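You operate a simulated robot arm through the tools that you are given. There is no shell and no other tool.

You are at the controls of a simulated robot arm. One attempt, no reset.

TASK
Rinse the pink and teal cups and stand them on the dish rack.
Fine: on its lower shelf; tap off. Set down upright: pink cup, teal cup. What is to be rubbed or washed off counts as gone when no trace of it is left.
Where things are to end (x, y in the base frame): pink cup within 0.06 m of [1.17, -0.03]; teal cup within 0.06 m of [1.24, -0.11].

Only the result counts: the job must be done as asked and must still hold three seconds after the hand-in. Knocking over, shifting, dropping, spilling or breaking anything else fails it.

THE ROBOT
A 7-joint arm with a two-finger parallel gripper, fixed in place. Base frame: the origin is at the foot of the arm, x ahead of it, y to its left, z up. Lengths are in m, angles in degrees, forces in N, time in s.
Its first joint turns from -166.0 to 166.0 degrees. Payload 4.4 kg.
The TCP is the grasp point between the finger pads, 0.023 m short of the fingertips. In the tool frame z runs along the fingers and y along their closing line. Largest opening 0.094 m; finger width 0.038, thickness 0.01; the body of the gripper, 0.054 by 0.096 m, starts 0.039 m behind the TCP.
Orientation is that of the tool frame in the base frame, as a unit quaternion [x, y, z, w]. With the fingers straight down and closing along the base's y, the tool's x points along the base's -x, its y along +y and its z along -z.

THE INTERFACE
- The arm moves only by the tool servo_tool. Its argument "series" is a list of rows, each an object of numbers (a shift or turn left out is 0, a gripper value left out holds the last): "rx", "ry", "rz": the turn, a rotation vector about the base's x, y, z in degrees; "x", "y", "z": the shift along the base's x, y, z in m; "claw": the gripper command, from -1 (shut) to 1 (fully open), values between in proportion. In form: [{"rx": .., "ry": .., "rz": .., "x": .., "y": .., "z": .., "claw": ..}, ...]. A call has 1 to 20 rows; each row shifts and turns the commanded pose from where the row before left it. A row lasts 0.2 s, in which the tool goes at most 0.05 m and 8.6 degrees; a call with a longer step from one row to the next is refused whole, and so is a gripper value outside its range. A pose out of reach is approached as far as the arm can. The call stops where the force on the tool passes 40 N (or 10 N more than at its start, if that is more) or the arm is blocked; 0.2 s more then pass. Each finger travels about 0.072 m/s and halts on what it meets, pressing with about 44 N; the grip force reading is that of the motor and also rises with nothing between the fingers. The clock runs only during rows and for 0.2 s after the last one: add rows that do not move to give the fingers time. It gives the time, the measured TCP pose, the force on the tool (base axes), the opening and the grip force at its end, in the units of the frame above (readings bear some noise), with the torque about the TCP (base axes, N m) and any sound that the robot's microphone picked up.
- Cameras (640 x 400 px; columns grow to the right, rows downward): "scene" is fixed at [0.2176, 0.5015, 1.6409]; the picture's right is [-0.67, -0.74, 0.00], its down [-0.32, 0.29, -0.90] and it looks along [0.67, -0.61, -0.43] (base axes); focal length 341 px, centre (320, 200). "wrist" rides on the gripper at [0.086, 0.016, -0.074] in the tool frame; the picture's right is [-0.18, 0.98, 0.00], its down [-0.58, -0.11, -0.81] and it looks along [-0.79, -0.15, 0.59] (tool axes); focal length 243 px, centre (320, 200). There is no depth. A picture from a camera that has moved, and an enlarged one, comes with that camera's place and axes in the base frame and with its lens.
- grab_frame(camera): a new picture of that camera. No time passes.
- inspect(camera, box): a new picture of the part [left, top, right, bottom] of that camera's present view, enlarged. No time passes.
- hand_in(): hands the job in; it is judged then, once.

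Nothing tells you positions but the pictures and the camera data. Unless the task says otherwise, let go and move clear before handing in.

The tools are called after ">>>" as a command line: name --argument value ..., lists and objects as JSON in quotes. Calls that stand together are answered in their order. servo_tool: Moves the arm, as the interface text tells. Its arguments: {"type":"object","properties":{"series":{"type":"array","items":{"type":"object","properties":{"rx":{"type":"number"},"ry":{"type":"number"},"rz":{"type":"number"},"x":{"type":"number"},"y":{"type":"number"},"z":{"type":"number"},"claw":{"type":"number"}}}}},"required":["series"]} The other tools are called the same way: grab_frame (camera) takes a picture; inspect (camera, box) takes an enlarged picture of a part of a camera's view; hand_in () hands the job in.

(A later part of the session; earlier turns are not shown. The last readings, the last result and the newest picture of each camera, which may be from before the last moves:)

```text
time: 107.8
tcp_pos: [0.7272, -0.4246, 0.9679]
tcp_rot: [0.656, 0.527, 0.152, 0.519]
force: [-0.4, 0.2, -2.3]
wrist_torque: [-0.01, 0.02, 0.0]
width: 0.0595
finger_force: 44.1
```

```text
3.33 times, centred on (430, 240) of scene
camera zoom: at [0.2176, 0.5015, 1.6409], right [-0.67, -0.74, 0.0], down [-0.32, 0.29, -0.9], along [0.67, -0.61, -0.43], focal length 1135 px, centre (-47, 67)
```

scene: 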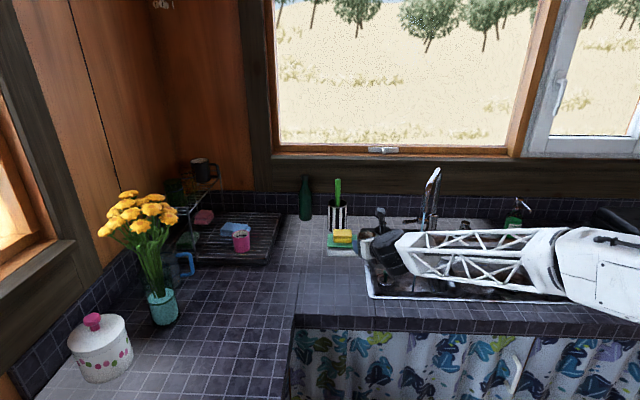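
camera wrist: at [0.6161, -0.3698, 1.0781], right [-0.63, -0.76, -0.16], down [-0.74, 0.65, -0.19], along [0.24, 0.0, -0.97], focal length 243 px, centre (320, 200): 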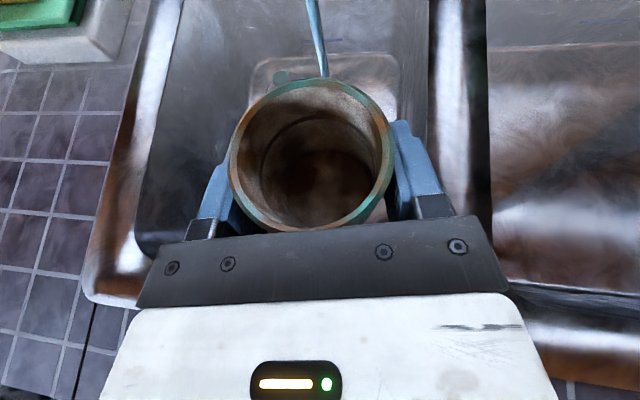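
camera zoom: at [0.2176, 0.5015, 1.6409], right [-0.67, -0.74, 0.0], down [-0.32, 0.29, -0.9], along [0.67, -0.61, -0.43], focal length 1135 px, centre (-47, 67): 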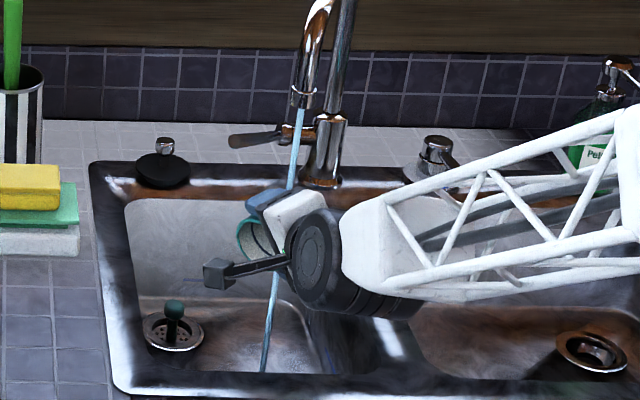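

Looks clean. For good measure I give the teal cup a second rinse just like the pink one: upright in the stream, then tipped again.

>>> servo_tool --series '[{"rx": 5.94, "ry": -4.15, "rz": -3.38}, {"rx": 5.94, "ry": -4.15, "rz": -3.38}, {"rx": 5.94, "ry": -4.15, "rz": -3.38}, {"rx": 5.94, "ry": -4.15, "rz": -3.38}, {"rx": 5.94, "ry": -4.15, "rz": -3.38}, {"rx": 5.94, "ry": -4.15, "rz": -3.38}, {"rx": 5.94, "ry": -4.15, "rz": -3.38}, {"rx": 5.94, "ry": -4.15, "rz": -3.38}, {"rx": 5.94, "ry": -4.15, "rz": -3.38}, {"rx": 5.94, "ry": -4.15, "rz": -3.38}, {"rx": 5.94, "ry": -4.15, "rz": -3.38}, {"rx": 5.94, "ry": -4.15, "rz": -3.38}, {"rx": 5.94, "ry": -4.15, "rz": -3.38}, {"rx": 5.94, "ry": -4.15, "rz": -3.38}, {}, {}, {}, {}, {}]'

>>> inspect --camera "wrist" --box '[200, 60, 440, 240]'

>>> servo_tool --series '[{}, {}, {}, {}, {}, {}, {"rx": -5.94, "ry": 4.15, "rz": 3.38}, {"rx": -5.94, "ry": 4.15, "rz": 3.38}, {"rx": -5.94, "ry": 4.15, "rz": 3.38}, {"rx": -5.94, "ry": 4.15, "rz": 3.38}, {"rx": -5.94, "ry": 4.15, "rz": 3.38}, {"rx": -5.94, "ry": 4.15, "rz": 3.38}, {"rx": -5.94, "ry": 4.15, "rz": 3.38}, {"rx": -5.94, "ry": 4.15, "rz": 3.38}, {"rx": -5.94, "ry": 4.15, "rz": 3.38}, {"rx": -5.94, "ry": 4.15, "rz": 3.38}, {"rx": -5.94, "ry": 4.15, "rz": 3.38}, {"rx": -5.94, "ry": 4.15, "rz": 3.38}, {"rx": -5.94, "ry": 4.15, "rz": 3.38}, {"rx": -5.94, "ry": 4.15, "rz": 3.38}]'

>>> servo_tool --series '[{}, {}, {}, {}, {}, {"x": -0.02, "y": 0.014}, {"x": -0.025, "y": 0.017}, {"x": -0.025, "y": 0.017}, {"x": -0.02, "y": 0.014}, {"z": 0.01}, {"z": 0.01}]'

>>> inspect --camera "wrist" --box '[200, 60, 440, 240]'

>>> inspect --camera "scene" --box '[370, 190, 500, 300]'

```text
time: 111.8
tcp_pos: [0.7263, -0.4245, 0.9668]
tcp_rot: [0.805, -0.252, 0.51, 0.166]
force: [0.6, 0.9, -2.3]
wrist_torque: [0.01, 0.0, 0.01]
width: 0.0595
finger_force: 44.3
```

```text
2.22 times, centred on (320, 150) of wrist
camera zoom: at [0.6925, -0.4188, 1.0783], right [-0.63, -0.76, -0.16], down [-0.74, 0.65, -0.19], along [0.24, 0.0, -0.97], focal length 539 px, centre (320, 311)
```

zoom: 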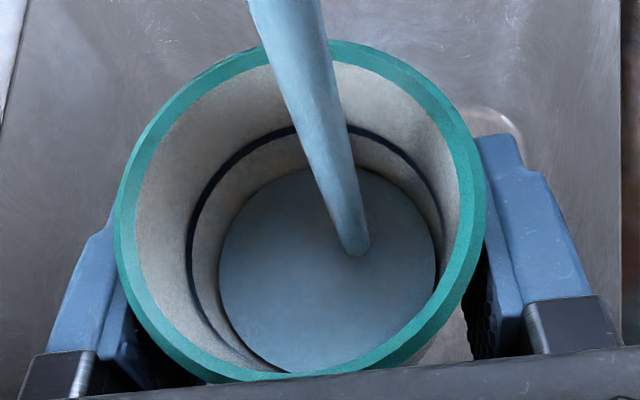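

```text
time: 116.0
tcp_pos: [0.7259, -0.4239, 0.968]
tcp_rot: [0.656, 0.528, 0.152, 0.517]
force: [0.9, 0.0, -0.5]
wrist_torque: [0.03, 0.03, 0.0]
width: 0.0596
finger_force: 44.1
```

```text
time: 118.4
tcp_pos: [0.6364, -0.3625, 0.9864]
tcp_rot: [0.656, 0.527, 0.153, 0.519]
force: [0.3, -0.6, -1.0]
wrist_torque: [0.01, 0.0, -0.02]
width: 0.0594
finger_force: 44.4
```

```text
2.22 times, centred on (320, 150) of wrist
camera zoom: at [0.6238, -0.2482, 1.0035], right [0.45, -0.07, 0.89], down [-0.89, -0.09, 0.44], along [0.05, -0.99, -0.1], focal length 539 px, centre (320, 311)
```

zoom: 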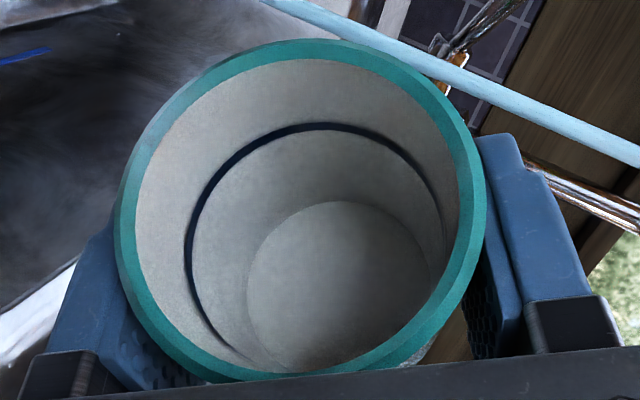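

```text
3.64 times, centred on (435, 245) of scene
camera zoom: at [0.2176, 0.5015, 1.6409], right [-0.67, -0.74, 0.0], down [-0.32, 0.29, -0.9], along [0.67, -0.61, -0.43], focal length 1238 px, centre (-98, 36)
```

zoom: 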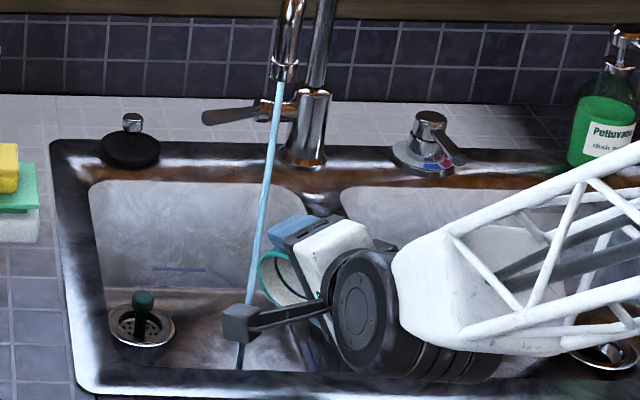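

>>> inspect --camera "wrist" --box '[270, 150, 390, 235]'

```text
4.71 times, centred on (330, 192) of wrist
camera zoom: at [0.6238, -0.2482, 1.0035], right [0.45, -0.07, 0.89], down [-0.89, -0.09, 0.44], along [0.05, -0.99, -0.1], focal length 1142 px, centre (273, 235)
```

zoom: 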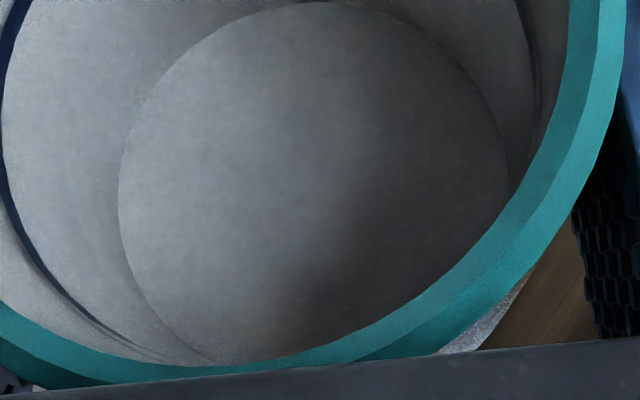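

Teal cup is clean and empty. Turning it upright away from the stream.

>>> servo_tool --series '[{"rx": 5.94, "ry": -4.15, "rz": -3.38, "z": 0.004}, {"rx": 5.94, "ry": -4.15, "rz": -3.38, "z": 0.004}, {"rx": 5.94, "ry": -4.15, "rz": -3.38, "z": 0.004}, {"rx": 5.94, "ry": -4.15, "rz": -3.38, "z": 0.004}, {"rx": 5.94, "ry": -4.15, "rz": -3.38, "z": 0.004}, {"rx": 5.94, "ry": -4.15, "rz": -3.38, "z": 0.004}, {"rx": 5.94, "ry": -4.15, "rz": -3.38, "z": 0.004}, {"rx": 5.94, "ry": -4.15, "rz": -3.38, "z": 0.004}, {"rx": 5.94, "ry": -4.15, "rz": -3.38, "z": 0.004}, {"rx": 5.94, "ry": -4.15, "rz": -3.38, "z": 0.004}, {"rx": 5.94, "ry": -4.15, "rz": -3.38, "z": 0.004}, {"rx": 5.94, "ry": -4.15, "rz": -3.38, "z": 0.004}, {"rx": 5.94, "ry": -4.15, "rz": -3.38, "z": 0.004}, {"rx": 5.94, "ry": -4.15, "rz": -3.38, "z": 0.004}, {}]'

>>> grab_frame --camera "wrist"

```text
time: 121.6
tcp_pos: [0.6366, -0.362, 1.0433]
tcp_rot: [0.805, -0.252, 0.51, 0.165]
force: [-0.1, -0.6, -1.2]
wrist_torque: [0.0, 0.01, -0.04]
width: 0.0595
finger_force: 44.5
```

```text
taken
camera wrist: at [0.6024, -0.3566, 1.1546], right [-0.63, -0.76, -0.16], down [-0.74, 0.65, -0.19], along [0.24, 0.0, -0.97], focal length 243 px, centre (320, 200)
```

wrist: 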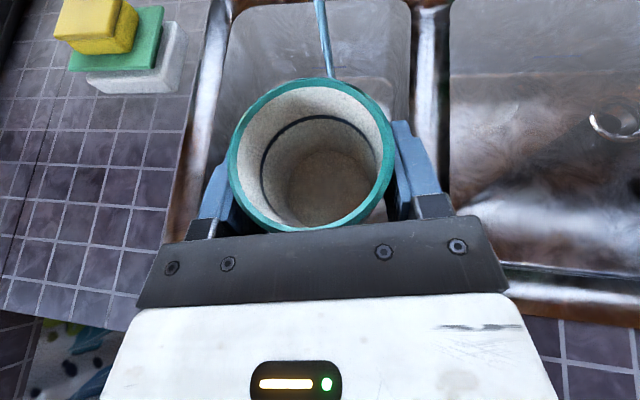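

Upright, clean and empty. Carrying it to the rack along the same route.

>>> servo_tool --series '[{"x": 0.015, "y": 0.02, "z": 0.005}, {"x": 0.026, "y": 0.03, "z": 0.005, "rz": 2}, {"x": 0.026, "y": 0.03, "z": 0.005, "rz": 2}, {"x": 0.026, "y": 0.03, "z": 0.005, "rz": 2}, {"x": 0.03, "y": 0.03, "z": 0.005, "rz": 2}, {"x": 0.035, "y": 0.03, "z": 0.005, "rz": 2}, {"x": 0.035, "y": 0.02, "z": 0.005, "rz": 4}, {"x": 0.035, "y": 0.015, "rz": 5}, {"x": 0.035, "y": 0.015, "rz": 5}, {"x": 0.035, "y": 0.015, "rz": 5}, {"x": 0.035, "y": 0.015, "rz": 5}, {"x": 0.035, "y": 0.01, "rz": 5}, {"x": 0.035, "y": 0.01, "rz": 5}, {}]'

>>> grab_frame --camera "wrist"

>>> grab_frame --camera "scene"

```text
time: 124.6
tcp_pos: [1.0384, -0.0912, 1.0791]
tcp_rot: [0.841, 0.069, 0.536, -0.038]
force: [-0.7, -0.4, -1.6]
wrist_torque: [0.0, 0.0, -0.04]
width: 0.0593
finger_force: 43.9
```

```text
taken
camera wrist: at [1.011, -0.1111, 1.19], right [0.08, -0.98, -0.16], down [-0.98, -0.05, -0.19], along [0.18, 0.17, -0.97], focal length 243 px, centre (320, 200)
```

wrist: 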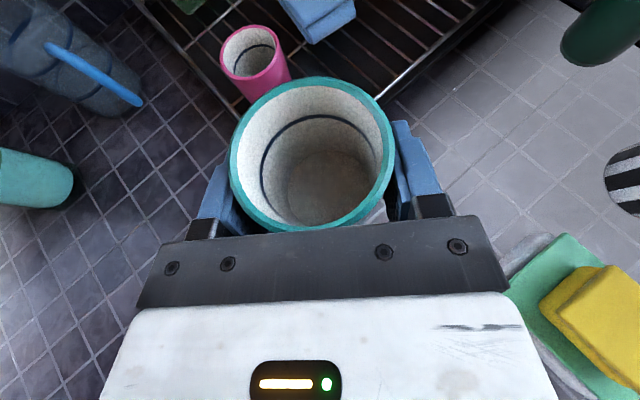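

```text
taken
```

scene: 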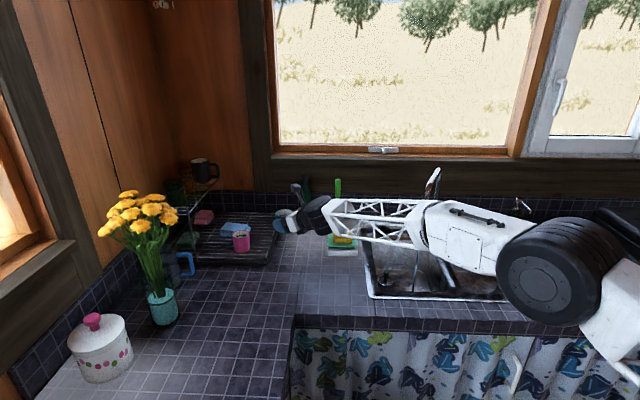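

Heading is about +9°. Moving above the teal spot near (1.21, -0.093), keeping clear of the pink cup and cloth.

>>> servo_tool --series '[{"x": 0.029, "z": -0.003}, {"x": 0.029, "z": -0.003}, {"x": 0.029, "z": -0.004}, {"x": 0.029, "z": -0.005}, {"x": 0.029, "z": -0.006}, {"x": 0.026, "y": -0.001, "z": -0.006}, {}]'

>>> grab_frame --camera "wrist"

>>> inspect --camera "scene" --box '[190, 190, 310, 280]'

```text
time: 126.2
tcp_pos: [1.2097, -0.0945, 1.0506]
tcp_rot: [0.841, 0.068, 0.536, -0.038]
force: [0.2, -0.6, -3.0]
wrist_torque: [0.03, 0.02, 0.01]
width: 0.0595
finger_force: 43.7
```

```text
taken
camera wrist: at [1.1823, -0.1126, 1.1619], right [0.08, -0.98, -0.16], down [-0.98, -0.05, -0.19], along [0.18, 0.17, -0.97], focal length 243 px, centre (320, 200)
```

wrist: 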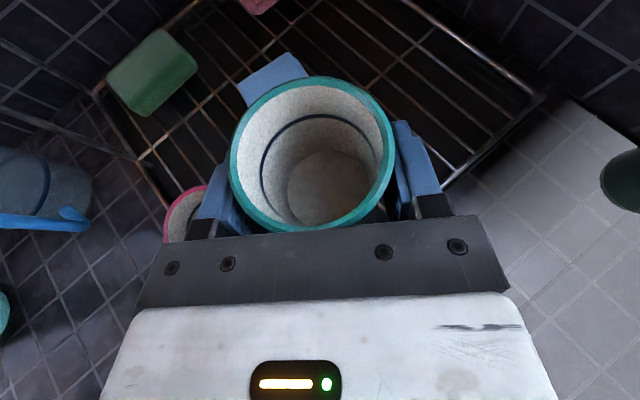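

```text
4.44 times, centred on (250, 235) of scene
camera zoom: at [0.2176, 0.5015, 1.6409], right [-0.67, -0.74, 0.0], down [-0.32, 0.29, -0.9], along [0.67, -0.61, -0.43], focal length 1514 px, centre (631, 44)
```

zoom: 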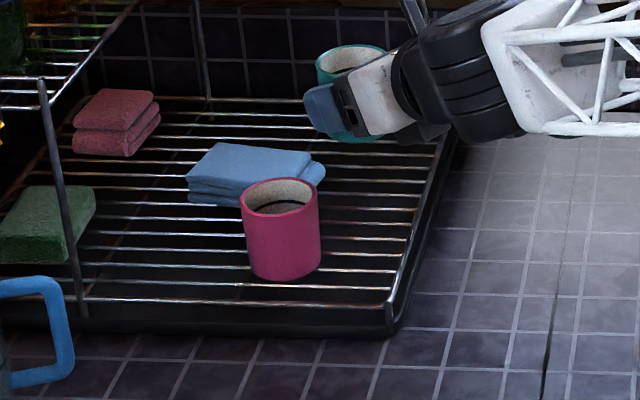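

Clearances look good (≥2 cm to pink cup and cloth). Lowering the teal cup.

>>> servo_tool --series '[{"z": -0.02}, {"z": -0.02}, {"z": -0.015}, {"z": -0.012}, {"z": -0.006}, {}]'

>>> grab_frame --camera "wrist"

>>> inspect --camera "scene" --box '[190, 190, 310, 280]'

```text
time: 127.6
tcp_pos: [1.2103, -0.0928, 0.9775]
tcp_rot: [0.842, 0.068, 0.535, -0.038]
force: [-0.3, 0.2, -1.0]
wrist_torque: [-0.02, 0.0, 0.01]
width: 0.0595
finger_force: 44.2
```

```text
taken
camera wrist: at [1.1823, -0.1129, 1.0889], right [0.08, -0.98, -0.16], down [-0.98, -0.05, -0.19], along [0.18, 0.17, -0.97], focal length 243 px, centre (320, 200)
```

wrist: 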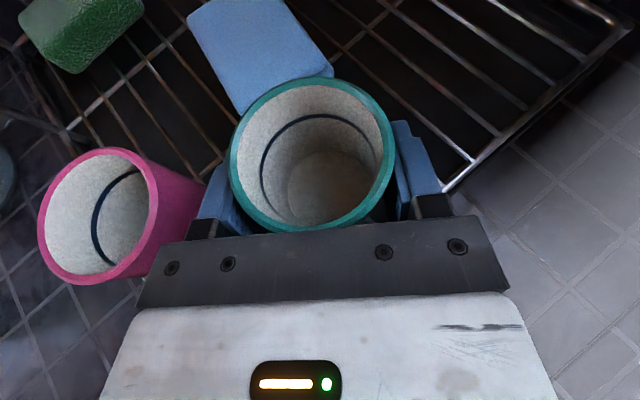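

```text
4.44 times, centred on (250, 235) of scene
camera zoom: at [0.2176, 0.5015, 1.6409], right [-0.67, -0.74, 0.0], down [-0.32, 0.29, -0.9], along [0.67, -0.61, -0.43], focal length 1514 px, centre (631, 44)
```

zoom: 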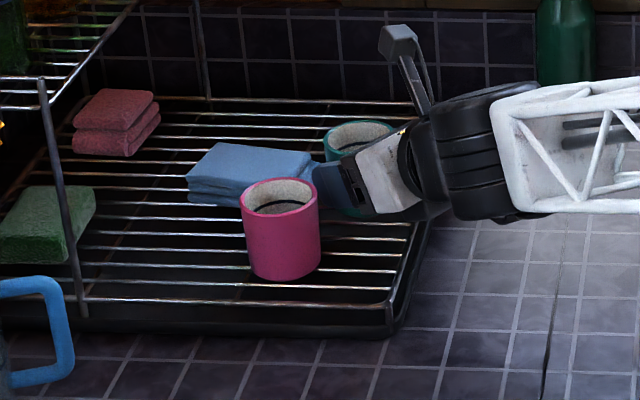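

Good clearance all round. Final millimetres down to contact.

>>> servo_tool --series '[{"z": -0.003}, {"z": -0.003}, {"z": -0.002}, {}]'

```text
time: 128.6
tcp_pos: [1.2098, -0.0934, 0.969]
tcp_rot: [0.841, 0.069, 0.535, -0.039]
force: [-0.4, -0.8, -0.3]
wrist_torque: [-0.01, -0.02, -0.01]
width: 0.0597
finger_force: 43.9
```

>>> servo_tool --series '[{"z": -0.002}, {"z": -0.002}, {}]'

```text
time: 129.4
tcp_pos: [1.2105, -0.0924, 0.9693]
tcp_rot: [0.84, 0.067, 0.537, -0.037]
force: [-1.2, -3.3, 20.0]
wrist_torque: [0.12, 0.13, -0.02]
width: 0.0597
finger_force: 44.2
```

Contact (20 N). Ease up and release with a small opening.

>>> servo_tool --series '[{"z": 0.003}, {}, {"claw": 0.5}, {"claw": 0.5}, {}]'

>>> grab_frame --camera "wrist"

>>> inspect --camera "scene" --box '[190, 190, 310, 280]'

```text
time: 130.6
tcp_pos: [1.2109, -0.0918, 0.9691]
tcp_rot: [0.842, 0.068, 0.535, -0.037]
force: [-0.1, 0.5, 0.3]
wrist_torque: [-0.01, 0.01, 0.02]
width: 0.0707
finger_force: 0.1
```

```text
taken
camera wrist: at [1.1822, -0.1125, 1.0802], right [0.08, -0.98, -0.16], down [-0.98, -0.05, -0.19], along [0.18, 0.17, -0.97], focal length 243 px, centre (320, 200)
```

wrist: 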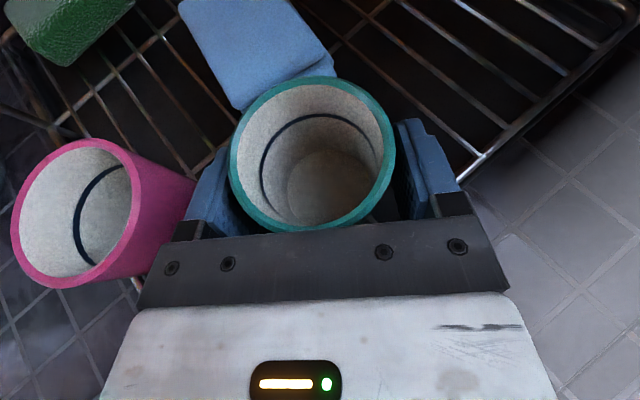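

```text
4.44 times, centred on (250, 235) of scene
camera zoom: at [0.2176, 0.5015, 1.6409], right [-0.67, -0.74, 0.0], down [-0.32, 0.29, -0.9], along [0.67, -0.61, -0.43], focal length 1514 px, centre (631, 44)
```

zoom: 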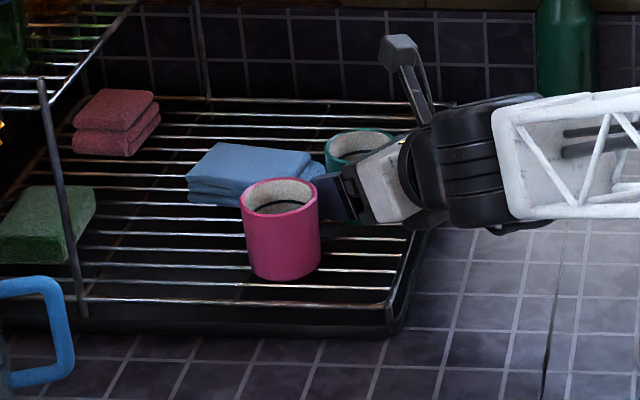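

Released and standing. Backing straight out along the tool axis.

>>> servo_tool --series '[{}, {"x": -0.018, "y": -0.0027, "z": 0.0085}, {"x": -0.027, "y": -0.0041, "z": 0.0126}, {"x": -0.027, "y": -0.0041, "z": 0.0126}, {"x": -0.027, "y": -0.0041, "z": 0.0126}, {"x": -0.02, "y": -0.003, "z": 0.03}, {"x": -0.02, "y": -0.003, "z": 0.03}, {}]'

>>> grab_frame --camera "wrist"

>>> inspect --camera "scene" --box '[190, 180, 310, 280]'

```text
time: 132.4
tcp_pos: [1.0719, -0.1138, 1.0754]
tcp_rot: [0.841, 0.067, 0.535, -0.037]
force: [-0.4, 0.0, 0.0]
wrist_torque: [-0.01, -0.02, -0.03]
width: 0.0705
finger_force: 0.1
```

```text
taken
camera wrist: at [1.0431, -0.1339, 1.1867], right [0.07, -0.98, -0.16], down [-0.98, -0.04, -0.19], along [0.18, 0.17, -0.97], focal length 243 px, centre (320, 200)
```

wrist: 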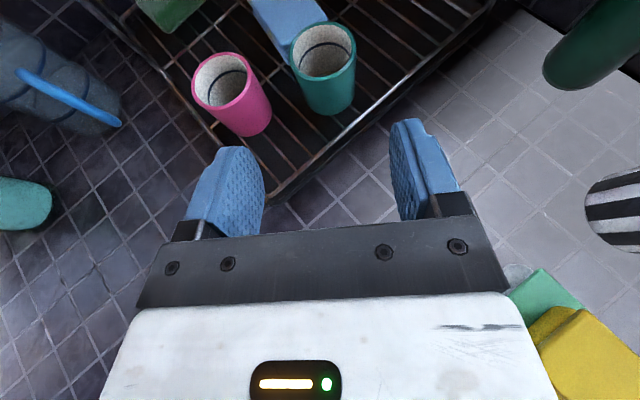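

```text
4.00 times, centred on (250, 230) of scene
camera zoom: at [0.2176, 0.5015, 1.6409], right [-0.67, -0.74, 0.0], down [-0.32, 0.29, -0.9], along [0.67, -0.61, -0.43], focal length 1362 px, centre (600, 80)
```

zoom: 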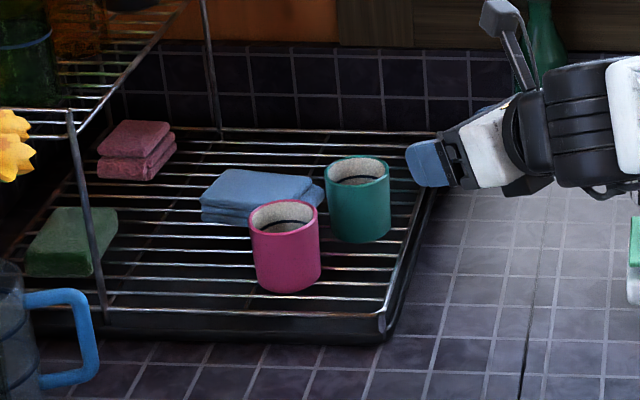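

Both cups stand on the rack. A close look to confirm no trace of dirt.

>>> inspect --camera "scene" --box '[225, 210, 275, 260]'

>>> inspect --camera "wrist" --box '[180, 10, 370, 145]'

```text
8.00 times, centred on (250, 235) of scene
camera zoom: at [0.2176, 0.5015, 1.6409], right [-0.67, -0.74, 0.0], down [-0.32, 0.29, -0.9], along [0.67, -0.61, -0.43], focal length 2725 px, centre (880, -80)
```

zoom: 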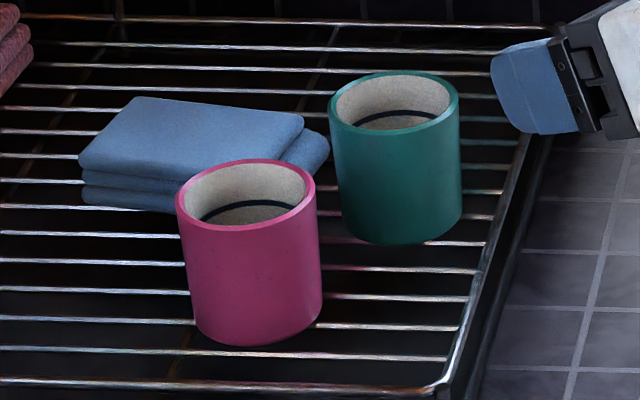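

```text
2.96 times, centred on (275, 78) of wrist
camera zoom: at [1.0431, -0.1339, 1.1867], right [0.07, -0.98, -0.16], down [-0.98, -0.04, -0.19], along [0.18, 0.17, -0.97], focal length 719 px, centre (453, 563)
```

zoom: 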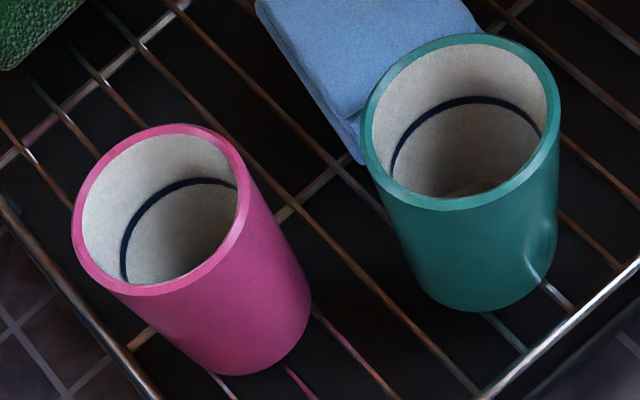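

>>> inspect --camera "wrist" --box '[285, 15, 365, 75]'

>>> inspect --camera "wrist" --box '[190, 45, 270, 105]'

```text
6.67 times, centred on (325, 45) of wrist
camera zoom: at [1.0431, -0.1339, 1.1867], right [0.07, -0.98, -0.16], down [-0.98, -0.04, -0.19], along [0.18, 0.17, -0.97], focal length 1618 px, centre (287, 1233)
```

zoom: 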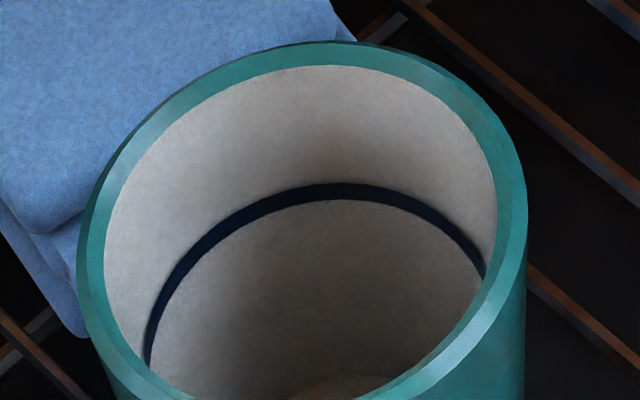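

```text
6.67 times, centred on (230, 75) of wrist
camera zoom: at [1.0431, -0.1339, 1.1867], right [0.07, -0.98, -0.16], down [-0.98, -0.04, -0.19], along [0.18, 0.17, -0.97], focal length 1618 px, centre (920, 1033)
```

zoom: 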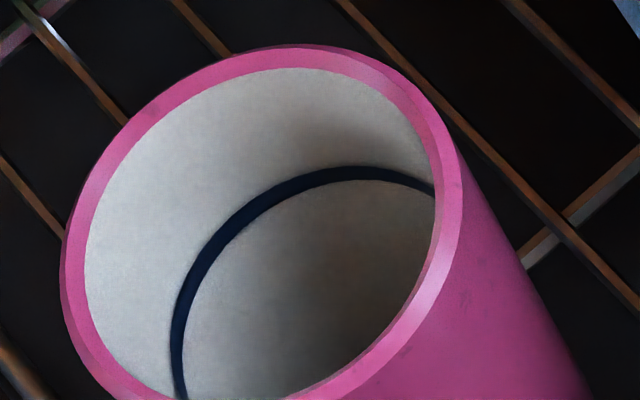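

Both look clean; I'll take one closer look from above at the insides to be sure before shutting the tap.

>>> servo_tool --series '[{"x": 0.02, "y": 0.02, "z": 0.01}, {"x": 0.02, "y": 0.02}, {"x": 0.02, "y": 0.01}, {}]'

>>> inspect --camera "wrist" --box '[180, 0, 460, 175]'

```text
time: 133.4
tcp_pos: [1.1327, -0.0639, 1.0852]
tcp_rot: [0.841, 0.067, 0.535, -0.036]
force: [0.3, -1.5, -1.0]
wrist_torque: [0.03, -0.03, 0.0]
width: 0.0702
finger_force: 0.1
```

```text
2.29 times, centred on (320, 88) of wrist
camera zoom: at [1.1035, -0.0835, 1.1966], right [0.08, -0.98, -0.16], down [-0.98, -0.05, -0.19], along [0.18, 0.17, -0.97], focal length 555 px, centre (320, 457)
```

zoom: 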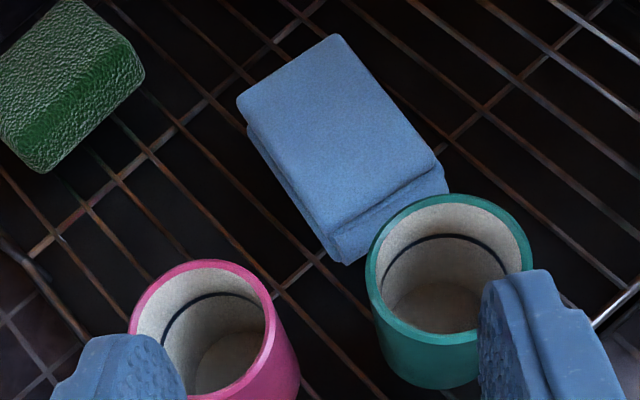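

>>> inspect --camera "wrist" --box '[335, 75, 425, 155]'

>>> inspect --camera "wrist" --box '[225, 105, 315, 180]'

```text
5.00 times, centred on (380, 115) of wrist
camera zoom: at [1.1035, -0.0835, 1.1966], right [0.08, -0.98, -0.16], down [-0.98, -0.05, -0.19], along [0.18, 0.17, -0.97], focal length 1213 px, centre (20, 625)
```

zoom: 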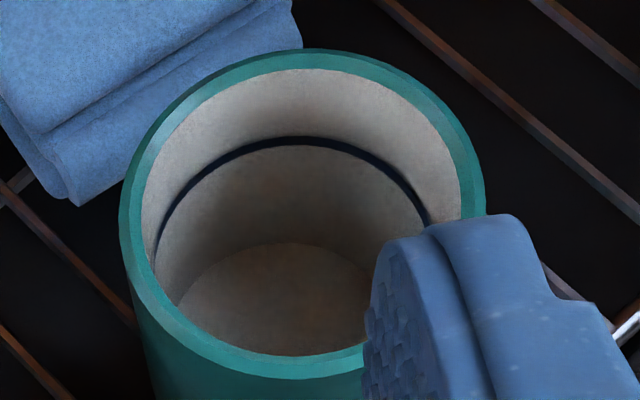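

```text
5.33 times, centred on (270, 142) of wrist
camera zoom: at [1.1035, -0.0835, 1.1966], right [0.08, -0.98, -0.16], down [-0.98, -0.05, -0.19], along [0.18, 0.17, -0.97], focal length 1294 px, centre (587, 507)
```

zoom: 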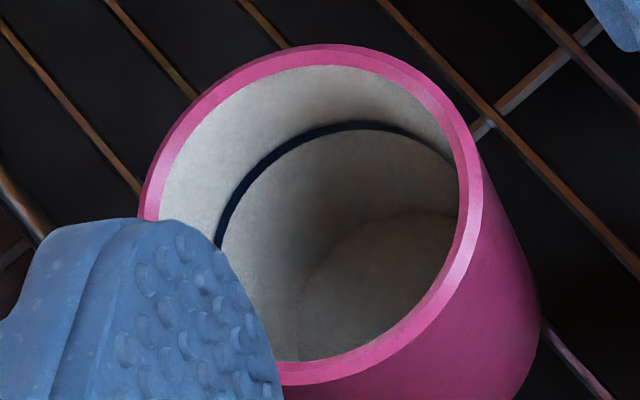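

>>> servo_tool --series '[{"y": -0.02, "z": 0.02}, {"x": 0.015, "y": -0.02, "z": 0.01}, {}]'

>>> grab_frame --camera "wrist"

>>> inspect --camera "wrist" --box '[270, 80, 380, 165]'

```text
time: 134.2
tcp_pos: [1.1476, -0.1042, 1.1149]
tcp_rot: [0.841, 0.068, 0.535, -0.038]
force: [0.6, 0.5, 0.7]
wrist_torque: [0.06, 0.03, -0.01]
width: 0.0706
finger_force: 0.2
```

```text
taken
camera wrist: at [1.1189, -0.1237, 1.2269], right [0.07, -0.98, -0.16], down [-0.98, -0.04, -0.19], along [0.18, 0.17, -0.97], focal length 243 px, centre (320, 200)
```

wrist: 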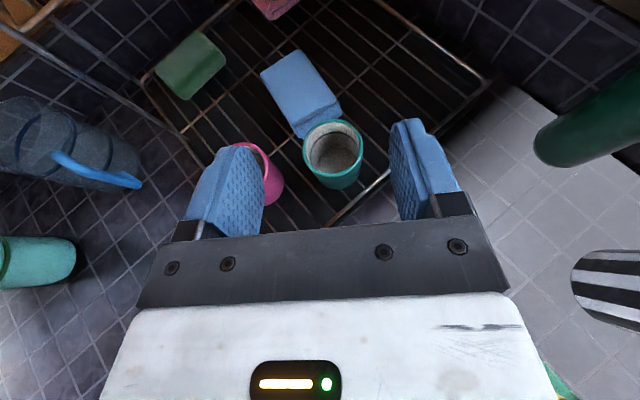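

```text
4.71 times, centred on (325, 122) of wrist
camera zoom: at [1.1189, -0.1237, 1.2269], right [0.07, -0.98, -0.16], down [-0.98, -0.04, -0.19], along [0.18, 0.17, -0.97], focal length 1142 px, centre (296, 565)
```

zoom: 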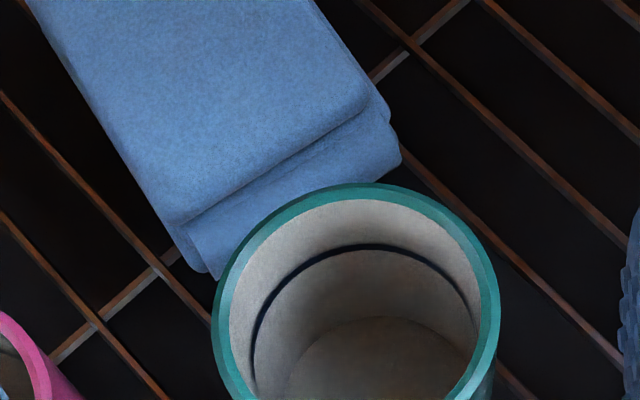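

From a different viewpoint the tint pattern vanishes, so it was only reflections: both cups are clean. Now I retreat and undo the tool flip to go shut the tap.

>>> servo_tool --series '[{"x": -0.02, "z": 0.04}, {"x": -0.03, "z": 0.03}, {"x": -0.04, "z": 0.02}, {"x": -0.045, "z": 0.01}, {"x": -0.045, "z": 0.01}, {"x": -0.045, "z": 0.01}, {"x": -0.045}, {"x": -0.045}, {"x": -0.045}, {"x": -0.04, "z": 0.01}, {}]'

>>> grab_frame --camera "scene"

```text
time: 136.6
tcp_pos: [0.7477, -0.1045, 1.2463]
tcp_rot: [0.841, 0.067, 0.535, -0.037]
force: [-0.6, 0.3, 0.7]
wrist_torque: [-0.03, -0.05, 0.01]
width: 0.0703
finger_force: 0.1
```

```text
taken
```

scene: 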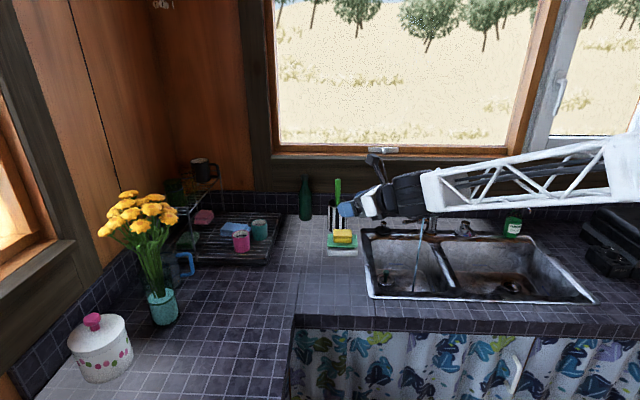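

>>> servo_tool --series '[{"rx": -4.95, "ry": 4.39, "rz": 4.38, "claw": 0.06}, {"rx": -4.95, "ry": 4.39, "rz": 4.38}, {"rx": -4.95, "ry": 4.39, "rz": 4.38}, {"rx": -4.95, "ry": 4.39, "rz": 4.38}, {"rx": -4.95, "ry": 4.39, "rz": 4.38}, {"rx": -4.95, "ry": 4.39, "rz": 4.38}, {"rx": -4.95, "ry": 4.39, "rz": 4.38}, {"rx": -4.95, "ry": 4.39, "rz": 4.38}, {"rx": -4.95, "ry": 4.39, "rz": 4.38}, {"rx": -4.95, "ry": 4.39, "rz": 4.38}, {"rx": -4.95, "ry": 4.39, "rz": 4.38}, {"rx": -4.95, "ry": 4.39, "rz": 4.38}, {"rx": -4.95, "ry": 4.39, "rz": 4.38}, {"rx": -4.95, "ry": 4.39, "rz": 4.38}, {"rx": -4.95, "ry": 4.39, "rz": 4.38}, {"rx": -4.95, "ry": 4.39, "rz": 4.38}, {"rx": -4.95, "ry": 4.39, "rz": 4.38}, {}]'

>>> grab_frame --camera "scene"

>>> grab_frame --camera "wrist"

```text
time: 140.4
tcp_pos: [0.7462, -0.1044, 1.2443]
tcp_rot: [0.583, 0.744, -0.283, 0.162]
force: [0.2, -0.1, -0.4]
wrist_torque: [-0.04, -0.02, -0.02]
width: 0.0498
finger_force: 0.1
```

```text
taken
```

scene: 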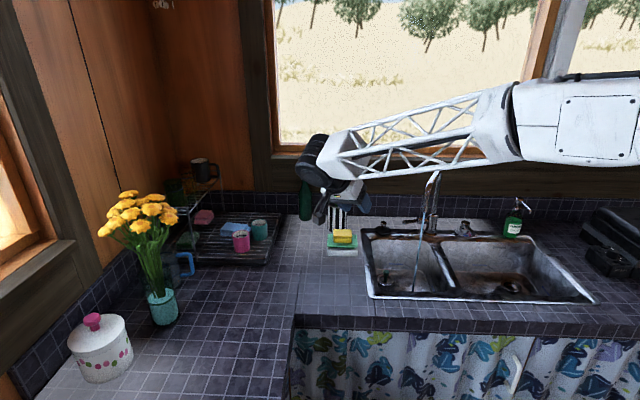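

```text
taken
camera wrist: at [0.7452, 0.0114, 1.252], right [0.99, 0.02, -0.12], down [0.12, 0.02, 0.99], along [0.02, -1.0, 0.02], focal length 243 px, centre (320, 200)
```

wrist: 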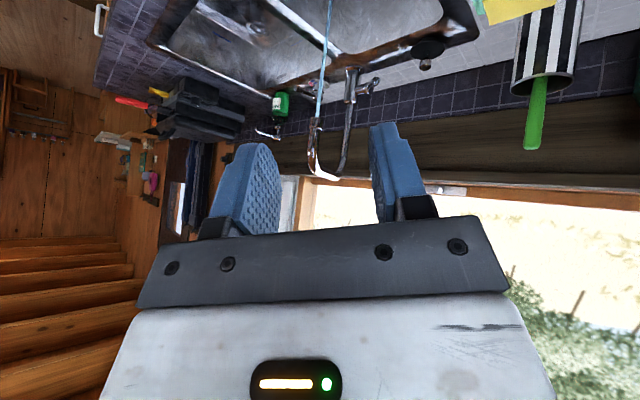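

Orientation matches the earlier lever grasp. Moving back to the lever's pre-grasp point.

>>> servo_tool --series '[{"x": 0.0195, "y": -0.039, "z": -0.009}, {"x": 0.0195, "y": -0.039, "z": -0.009}, {"x": 0.0195, "y": -0.039, "z": -0.009}, {"x": 0.0195, "y": -0.039, "z": -0.009}, {"x": 0.0195, "y": -0.039, "z": -0.009}, {"y": -0.027, "z": -0.023}, {"y": -0.027, "z": -0.023}, {"y": -0.027, "z": -0.023}, {"y": -0.027, "z": -0.023}, {}]'

>>> grab_frame --camera "wrist"

>>> inspect --camera "scene" --box '[360, 130, 500, 250]'

```text
time: 142.6
tcp_pos: [0.8447, -0.4085, 1.1098]
tcp_rot: [0.584, 0.744, -0.283, 0.161]
force: [1.1, 0.2, -0.3]
wrist_torque: [-0.02, -0.01, 0.0]
width: 0.0499
finger_force: 0.1
```

```text
taken
camera wrist: at [0.8431, -0.2928, 1.1154], right [0.99, 0.01, -0.12], down [0.12, 0.02, 0.99], along [0.02, -1.0, 0.02], focal length 243 px, centre (320, 200)
```

wrist: 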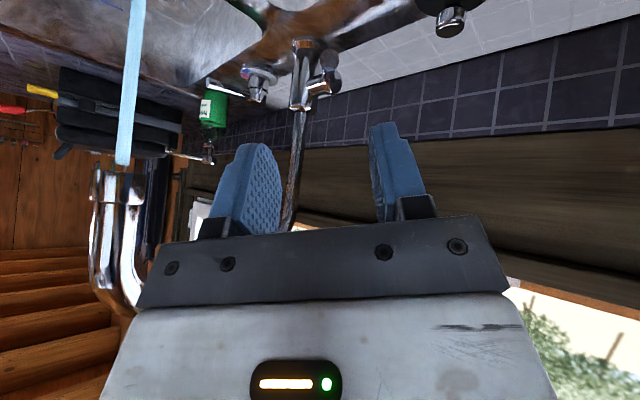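

```text
3.33 times, centred on (430, 190) of scene
camera zoom: at [0.2176, 0.5015, 1.6409], right [-0.67, -0.74, 0.0], down [-0.32, 0.29, -0.9], along [0.67, -0.61, -0.43], focal length 1135 px, centre (-47, 233)
```

zoom: 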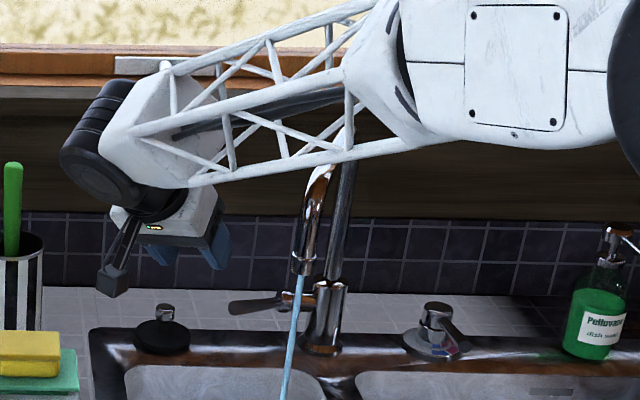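

Retracing the earlier path to the lever.

>>> servo_tool --series '[{"x": -0.0005, "y": -0.02, "z": -0.03}, {"x": -0.0005, "y": -0.03, "z": -0.03}, {"x": -0.0005, "y": -0.03, "z": -0.025}, {"x": -0.0005, "y": -0.02, "z": -0.0165}, {}]'

>>> grab_frame --camera "wrist"

```text
time: 143.8
tcp_pos: [0.842, -0.5079, 1.0061]
tcp_rot: [0.583, 0.745, -0.282, 0.162]
force: [-0.1, -0.6, -0.2]
wrist_torque: [-0.04, 0.01, -0.02]
width: 0.0498
finger_force: 0.0
```

```text
taken
camera wrist: at [0.8413, -0.3919, 1.0129], right [0.99, 0.01, -0.12], down [0.12, 0.02, 0.99], along [0.02, -1.0, 0.02], focal length 243 px, centre (320, 200)
```

wrist: 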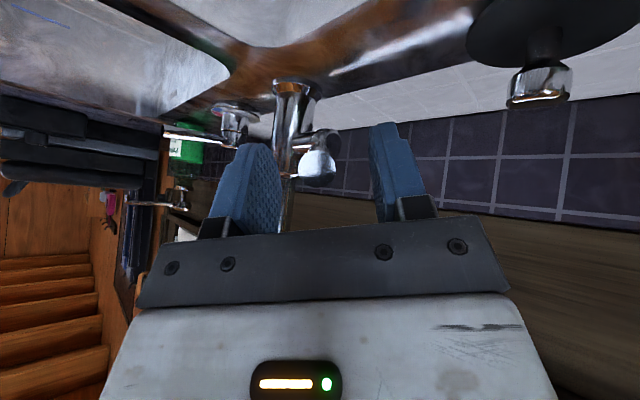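

The rod is between the pads. Close on it.

>>> servo_tool --series '[{"claw": -1}, {"claw": -1}, {"claw": -1}]'

```text
time: 144.6
tcp_pos: [0.8421, -0.5077, 1.0072]
tcp_rot: [0.583, 0.745, -0.282, 0.162]
force: [-22.7, 2.1, 3.6]
wrist_torque: [-0.35, 0.58, -1.4]
width: 0.0172
finger_force: 44.3
```

Gripped. Now pushing the lever down along the reverse arc.

>>> servo_tool --series '[{"x": -0.003}, {"z": -0.005, "x": -0.0008, "y": 0.0014, "rx": -1.8, "ry": -1.8}, {"z": -0.005, "x": -0.0008, "y": 0.0014, "rx": -1.8, "ry": -1.8}, {"z": -0.005, "x": -0.0008, "y": 0.0014, "rx": -1.8, "ry": -1.8}, {"z": -0.005, "x": -0.0008, "y": 0.0014, "rx": -1.8, "ry": -1.8}]'

>>> inspect --camera "scene" --box '[360, 180, 500, 300]'

>>> grab_frame --camera "wrist"

```text
time: 145.1
tcp_pos: [0.8415, -0.507, 1.0053]
tcp_rot: [0.583, 0.743, -0.283, 0.17]
force: [17.1, -4.1, -5.6]
wrist_torque: [0.42, 0.18, -1.29]
width: 0.0173
finger_force: 45.6
stopped in row 2: the force on the tool passed its limit at 43 N (the readings are from after the stop); the commanded pose is now the measured one
```

```text
3.33 times, centred on (430, 240) of scene
camera zoom: at [0.2176, 0.5015, 1.6409], right [-0.67, -0.74, 0.0], down [-0.32, 0.29, -0.9], along [0.67, -0.61, -0.43], focal length 1135 px, centre (-47, 67)
```

zoom: 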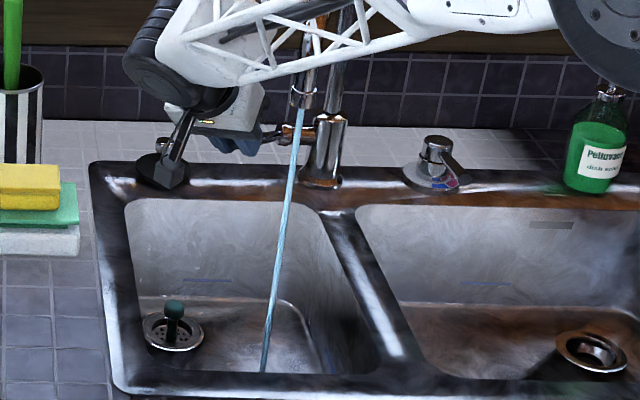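

```text
taken
camera wrist: at [0.84, -0.3912, 1.0112], right [0.99, 0.02, -0.11], down [0.11, 0.03, 0.99], along [0.02, -1.0, 0.03], focal length 243 px, centre (320, 200)
```

wrist: 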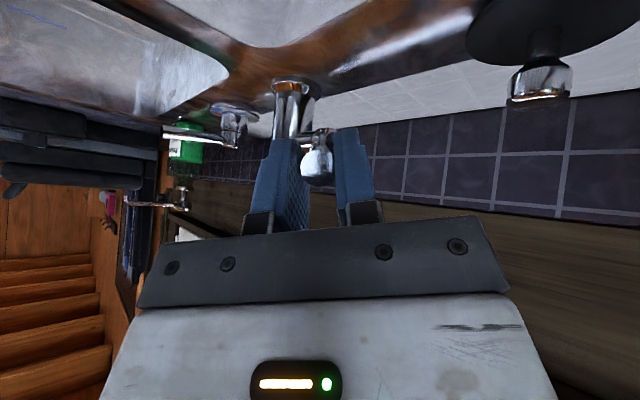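

Stiff but moving. I continue with smaller steps.

>>> servo_tool --series '[{"x": 0.001, "z": -0.002, "rx": -0.7, "ry": -0.7}, {"z": -0.003, "y": 0.0007, "rx": -1, "ry": -1}, {"z": -0.003, "y": 0.0007, "rx": -1, "ry": -1}, {"z": -0.003, "y": 0.0007, "rx": -1, "ry": -1}, {"z": -0.003, "y": 0.0007, "rx": -1, "ry": -1}]'

>>> inspect --camera "scene" --box '[380, 180, 480, 270]'

```text
time: 145.8
tcp_pos: [0.8404, -0.5044, 1.0006]
tcp_rot: [0.586, 0.733, -0.287, 0.194]
force: [-12.4, 13.7, 8.2]
wrist_torque: [-0.49, 0.45, -1.3]
width: 0.0176
finger_force: 45.3
stopped in row 3: the force on the tool passed its limit at 43 N (the readings are from after the stop); the commanded pose is now the measured one
```

```text
4.44 times, centred on (430, 225) of scene
camera zoom: at [0.2176, 0.5015, 1.6409], right [-0.67, -0.74, 0.0], down [-0.32, 0.29, -0.9], along [0.67, -0.61, -0.43], focal length 1514 px, centre (-169, 89)
```

zoom: 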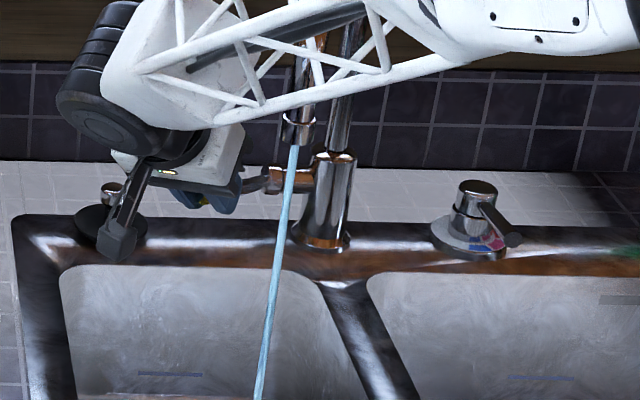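

>>> servo_tool --series '[{"x": -0.0005, "y": 0.001, "z": -0.003, "rx": -1, "ry": -1}, {"x": -0.0007, "y": 0.001, "z": -0.003, "rx": -1, "ry": -1}, {"x": -0.0007, "y": 0.001, "z": -0.003, "rx": -1, "ry": -1}, {"x": -0.0007, "y": 0.001, "z": -0.003, "rx": -1, "ry": -1}]'

>>> inspect --camera "scene" --box '[380, 180, 480, 270]'

```text
time: 147.0
tcp_pos: [0.84, -0.5017, 0.989]
tcp_rot: [0.589, 0.715, -0.291, 0.241]
force: [13.2, -9.2, -4.8]
wrist_torque: [0.28, 0.0, -1.32]
width: 0.0181
finger_force: 45.3
stopped in row 4: the force on the tool passed its limit at 42 N (the readings are from after the stop); the commanded pose is now the measured one
```

```text
4.44 times, centred on (430, 225) of scene
camera zoom: at [0.2176, 0.5015, 1.6409], right [-0.67, -0.74, 0.0], down [-0.32, 0.29, -0.9], along [0.67, -0.61, -0.43], focal length 1514 px, centre (-169, 89)
```

zoom: 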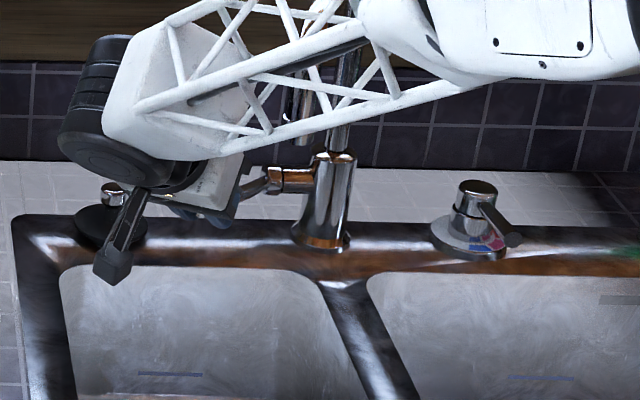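

The water has stopped. A little further down to seat the lever at its end stop.

>>> servo_tool --series '[{"x": 0.0005, "y": 0.0, "z": -0.002, "rx": -0.6, "ry": -0.6}, {"x": -0.0003, "y": 0.0003, "z": -0.002, "rx": -0.6, "ry": -0.6}, {"z": -0.002, "rx": -0.6, "ry": -0.6}]'

>>> inspect --camera "scene" --box '[360, 180, 500, 300]'

>>> grab_frame --camera "wrist"

```text
time: 147.8
tcp_pos: [0.8406, -0.502, 0.9853]
tcp_rot: [0.588, 0.707, -0.292, 0.262]
force: [-23.3, 15.9, 16.6]
wrist_torque: [-1.57, 0.33, -1.33]
width: 0.0184
finger_force: 44.9
```

```text
3.33 times, centred on (430, 240) of scene
camera zoom: at [0.2176, 0.5015, 1.6409], right [-0.67, -0.74, 0.0], down [-0.32, 0.29, -0.9], along [0.67, -0.61, -0.43], focal length 1135 px, centre (-47, 67)
```

zoom: 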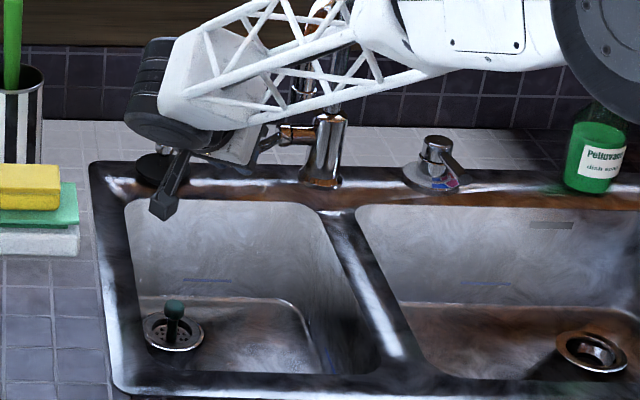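

```text
taken
camera wrist: at [0.8393, -0.3864, 0.9741], right [1.0, 0.01, 0.03], down [-0.03, 0.17, 0.98], along [0.0, -0.98, 0.17], focal length 243 px, centre (320, 200)
```

wrist: 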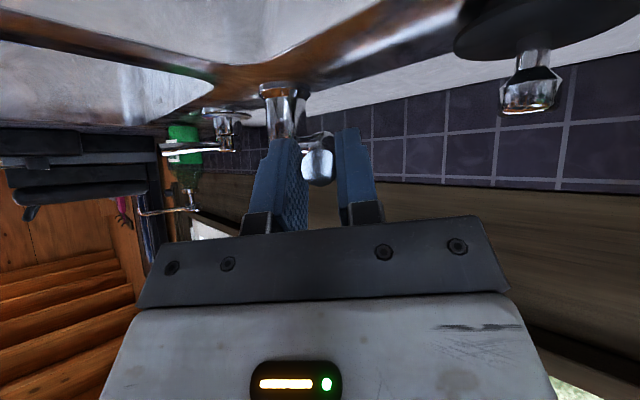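

The lever is back at its off position and no water flows. Releasing and backing away.

>>> servo_tool --series '[{"claw": 0.0}, {"claw": 0.0}, {"claw": 0.0}, {"y": 0.015, "z": 0.015}, {"y": 0.025, "z": 0.025}, {"y": 0.03, "z": 0.03}, {"y": 0.03, "z": 0.035}, {"y": 0.03, "z": 0.035}, {}]'

>>> grab_frame --camera "wrist"

>>> inspect --camera "scene" --box '[360, 160, 500, 300]'

```text
time: 149.8
tcp_pos: [0.8412, -0.3722, 1.1232]
tcp_rot: [0.588, 0.707, -0.292, 0.263]
force: [0.7, -0.3, 0.1]
wrist_torque: [-0.01, -0.02, 0.04]
width: 0.0472
finger_force: 0.1
```

```text
taken
camera wrist: at [0.8402, -0.2566, 1.113], right [1.0, 0.01, 0.03], down [-0.03, 0.17, 0.98], along [0.0, -0.99, 0.17], focal length 243 px, centre (320, 200)
```

wrist: 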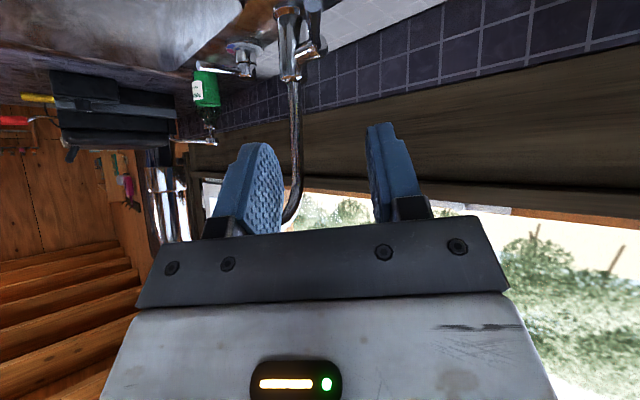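

```text
2.86 times, centred on (430, 230) of scene
camera zoom: at [0.2176, 0.5015, 1.6409], right [-0.67, -0.74, 0.0], down [-0.32, 0.29, -0.9], along [0.67, -0.61, -0.43], focal length 973 px, centre (6, 114)
```

zoom: 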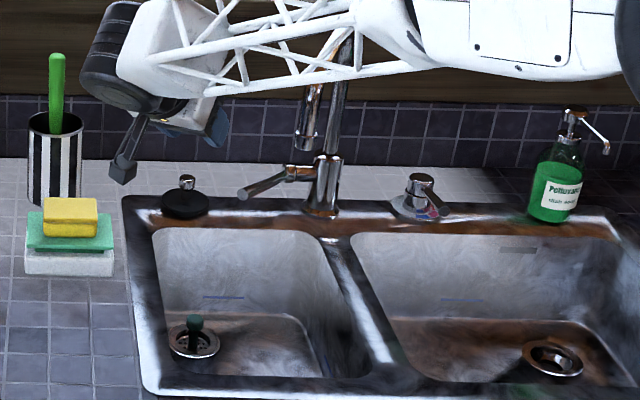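

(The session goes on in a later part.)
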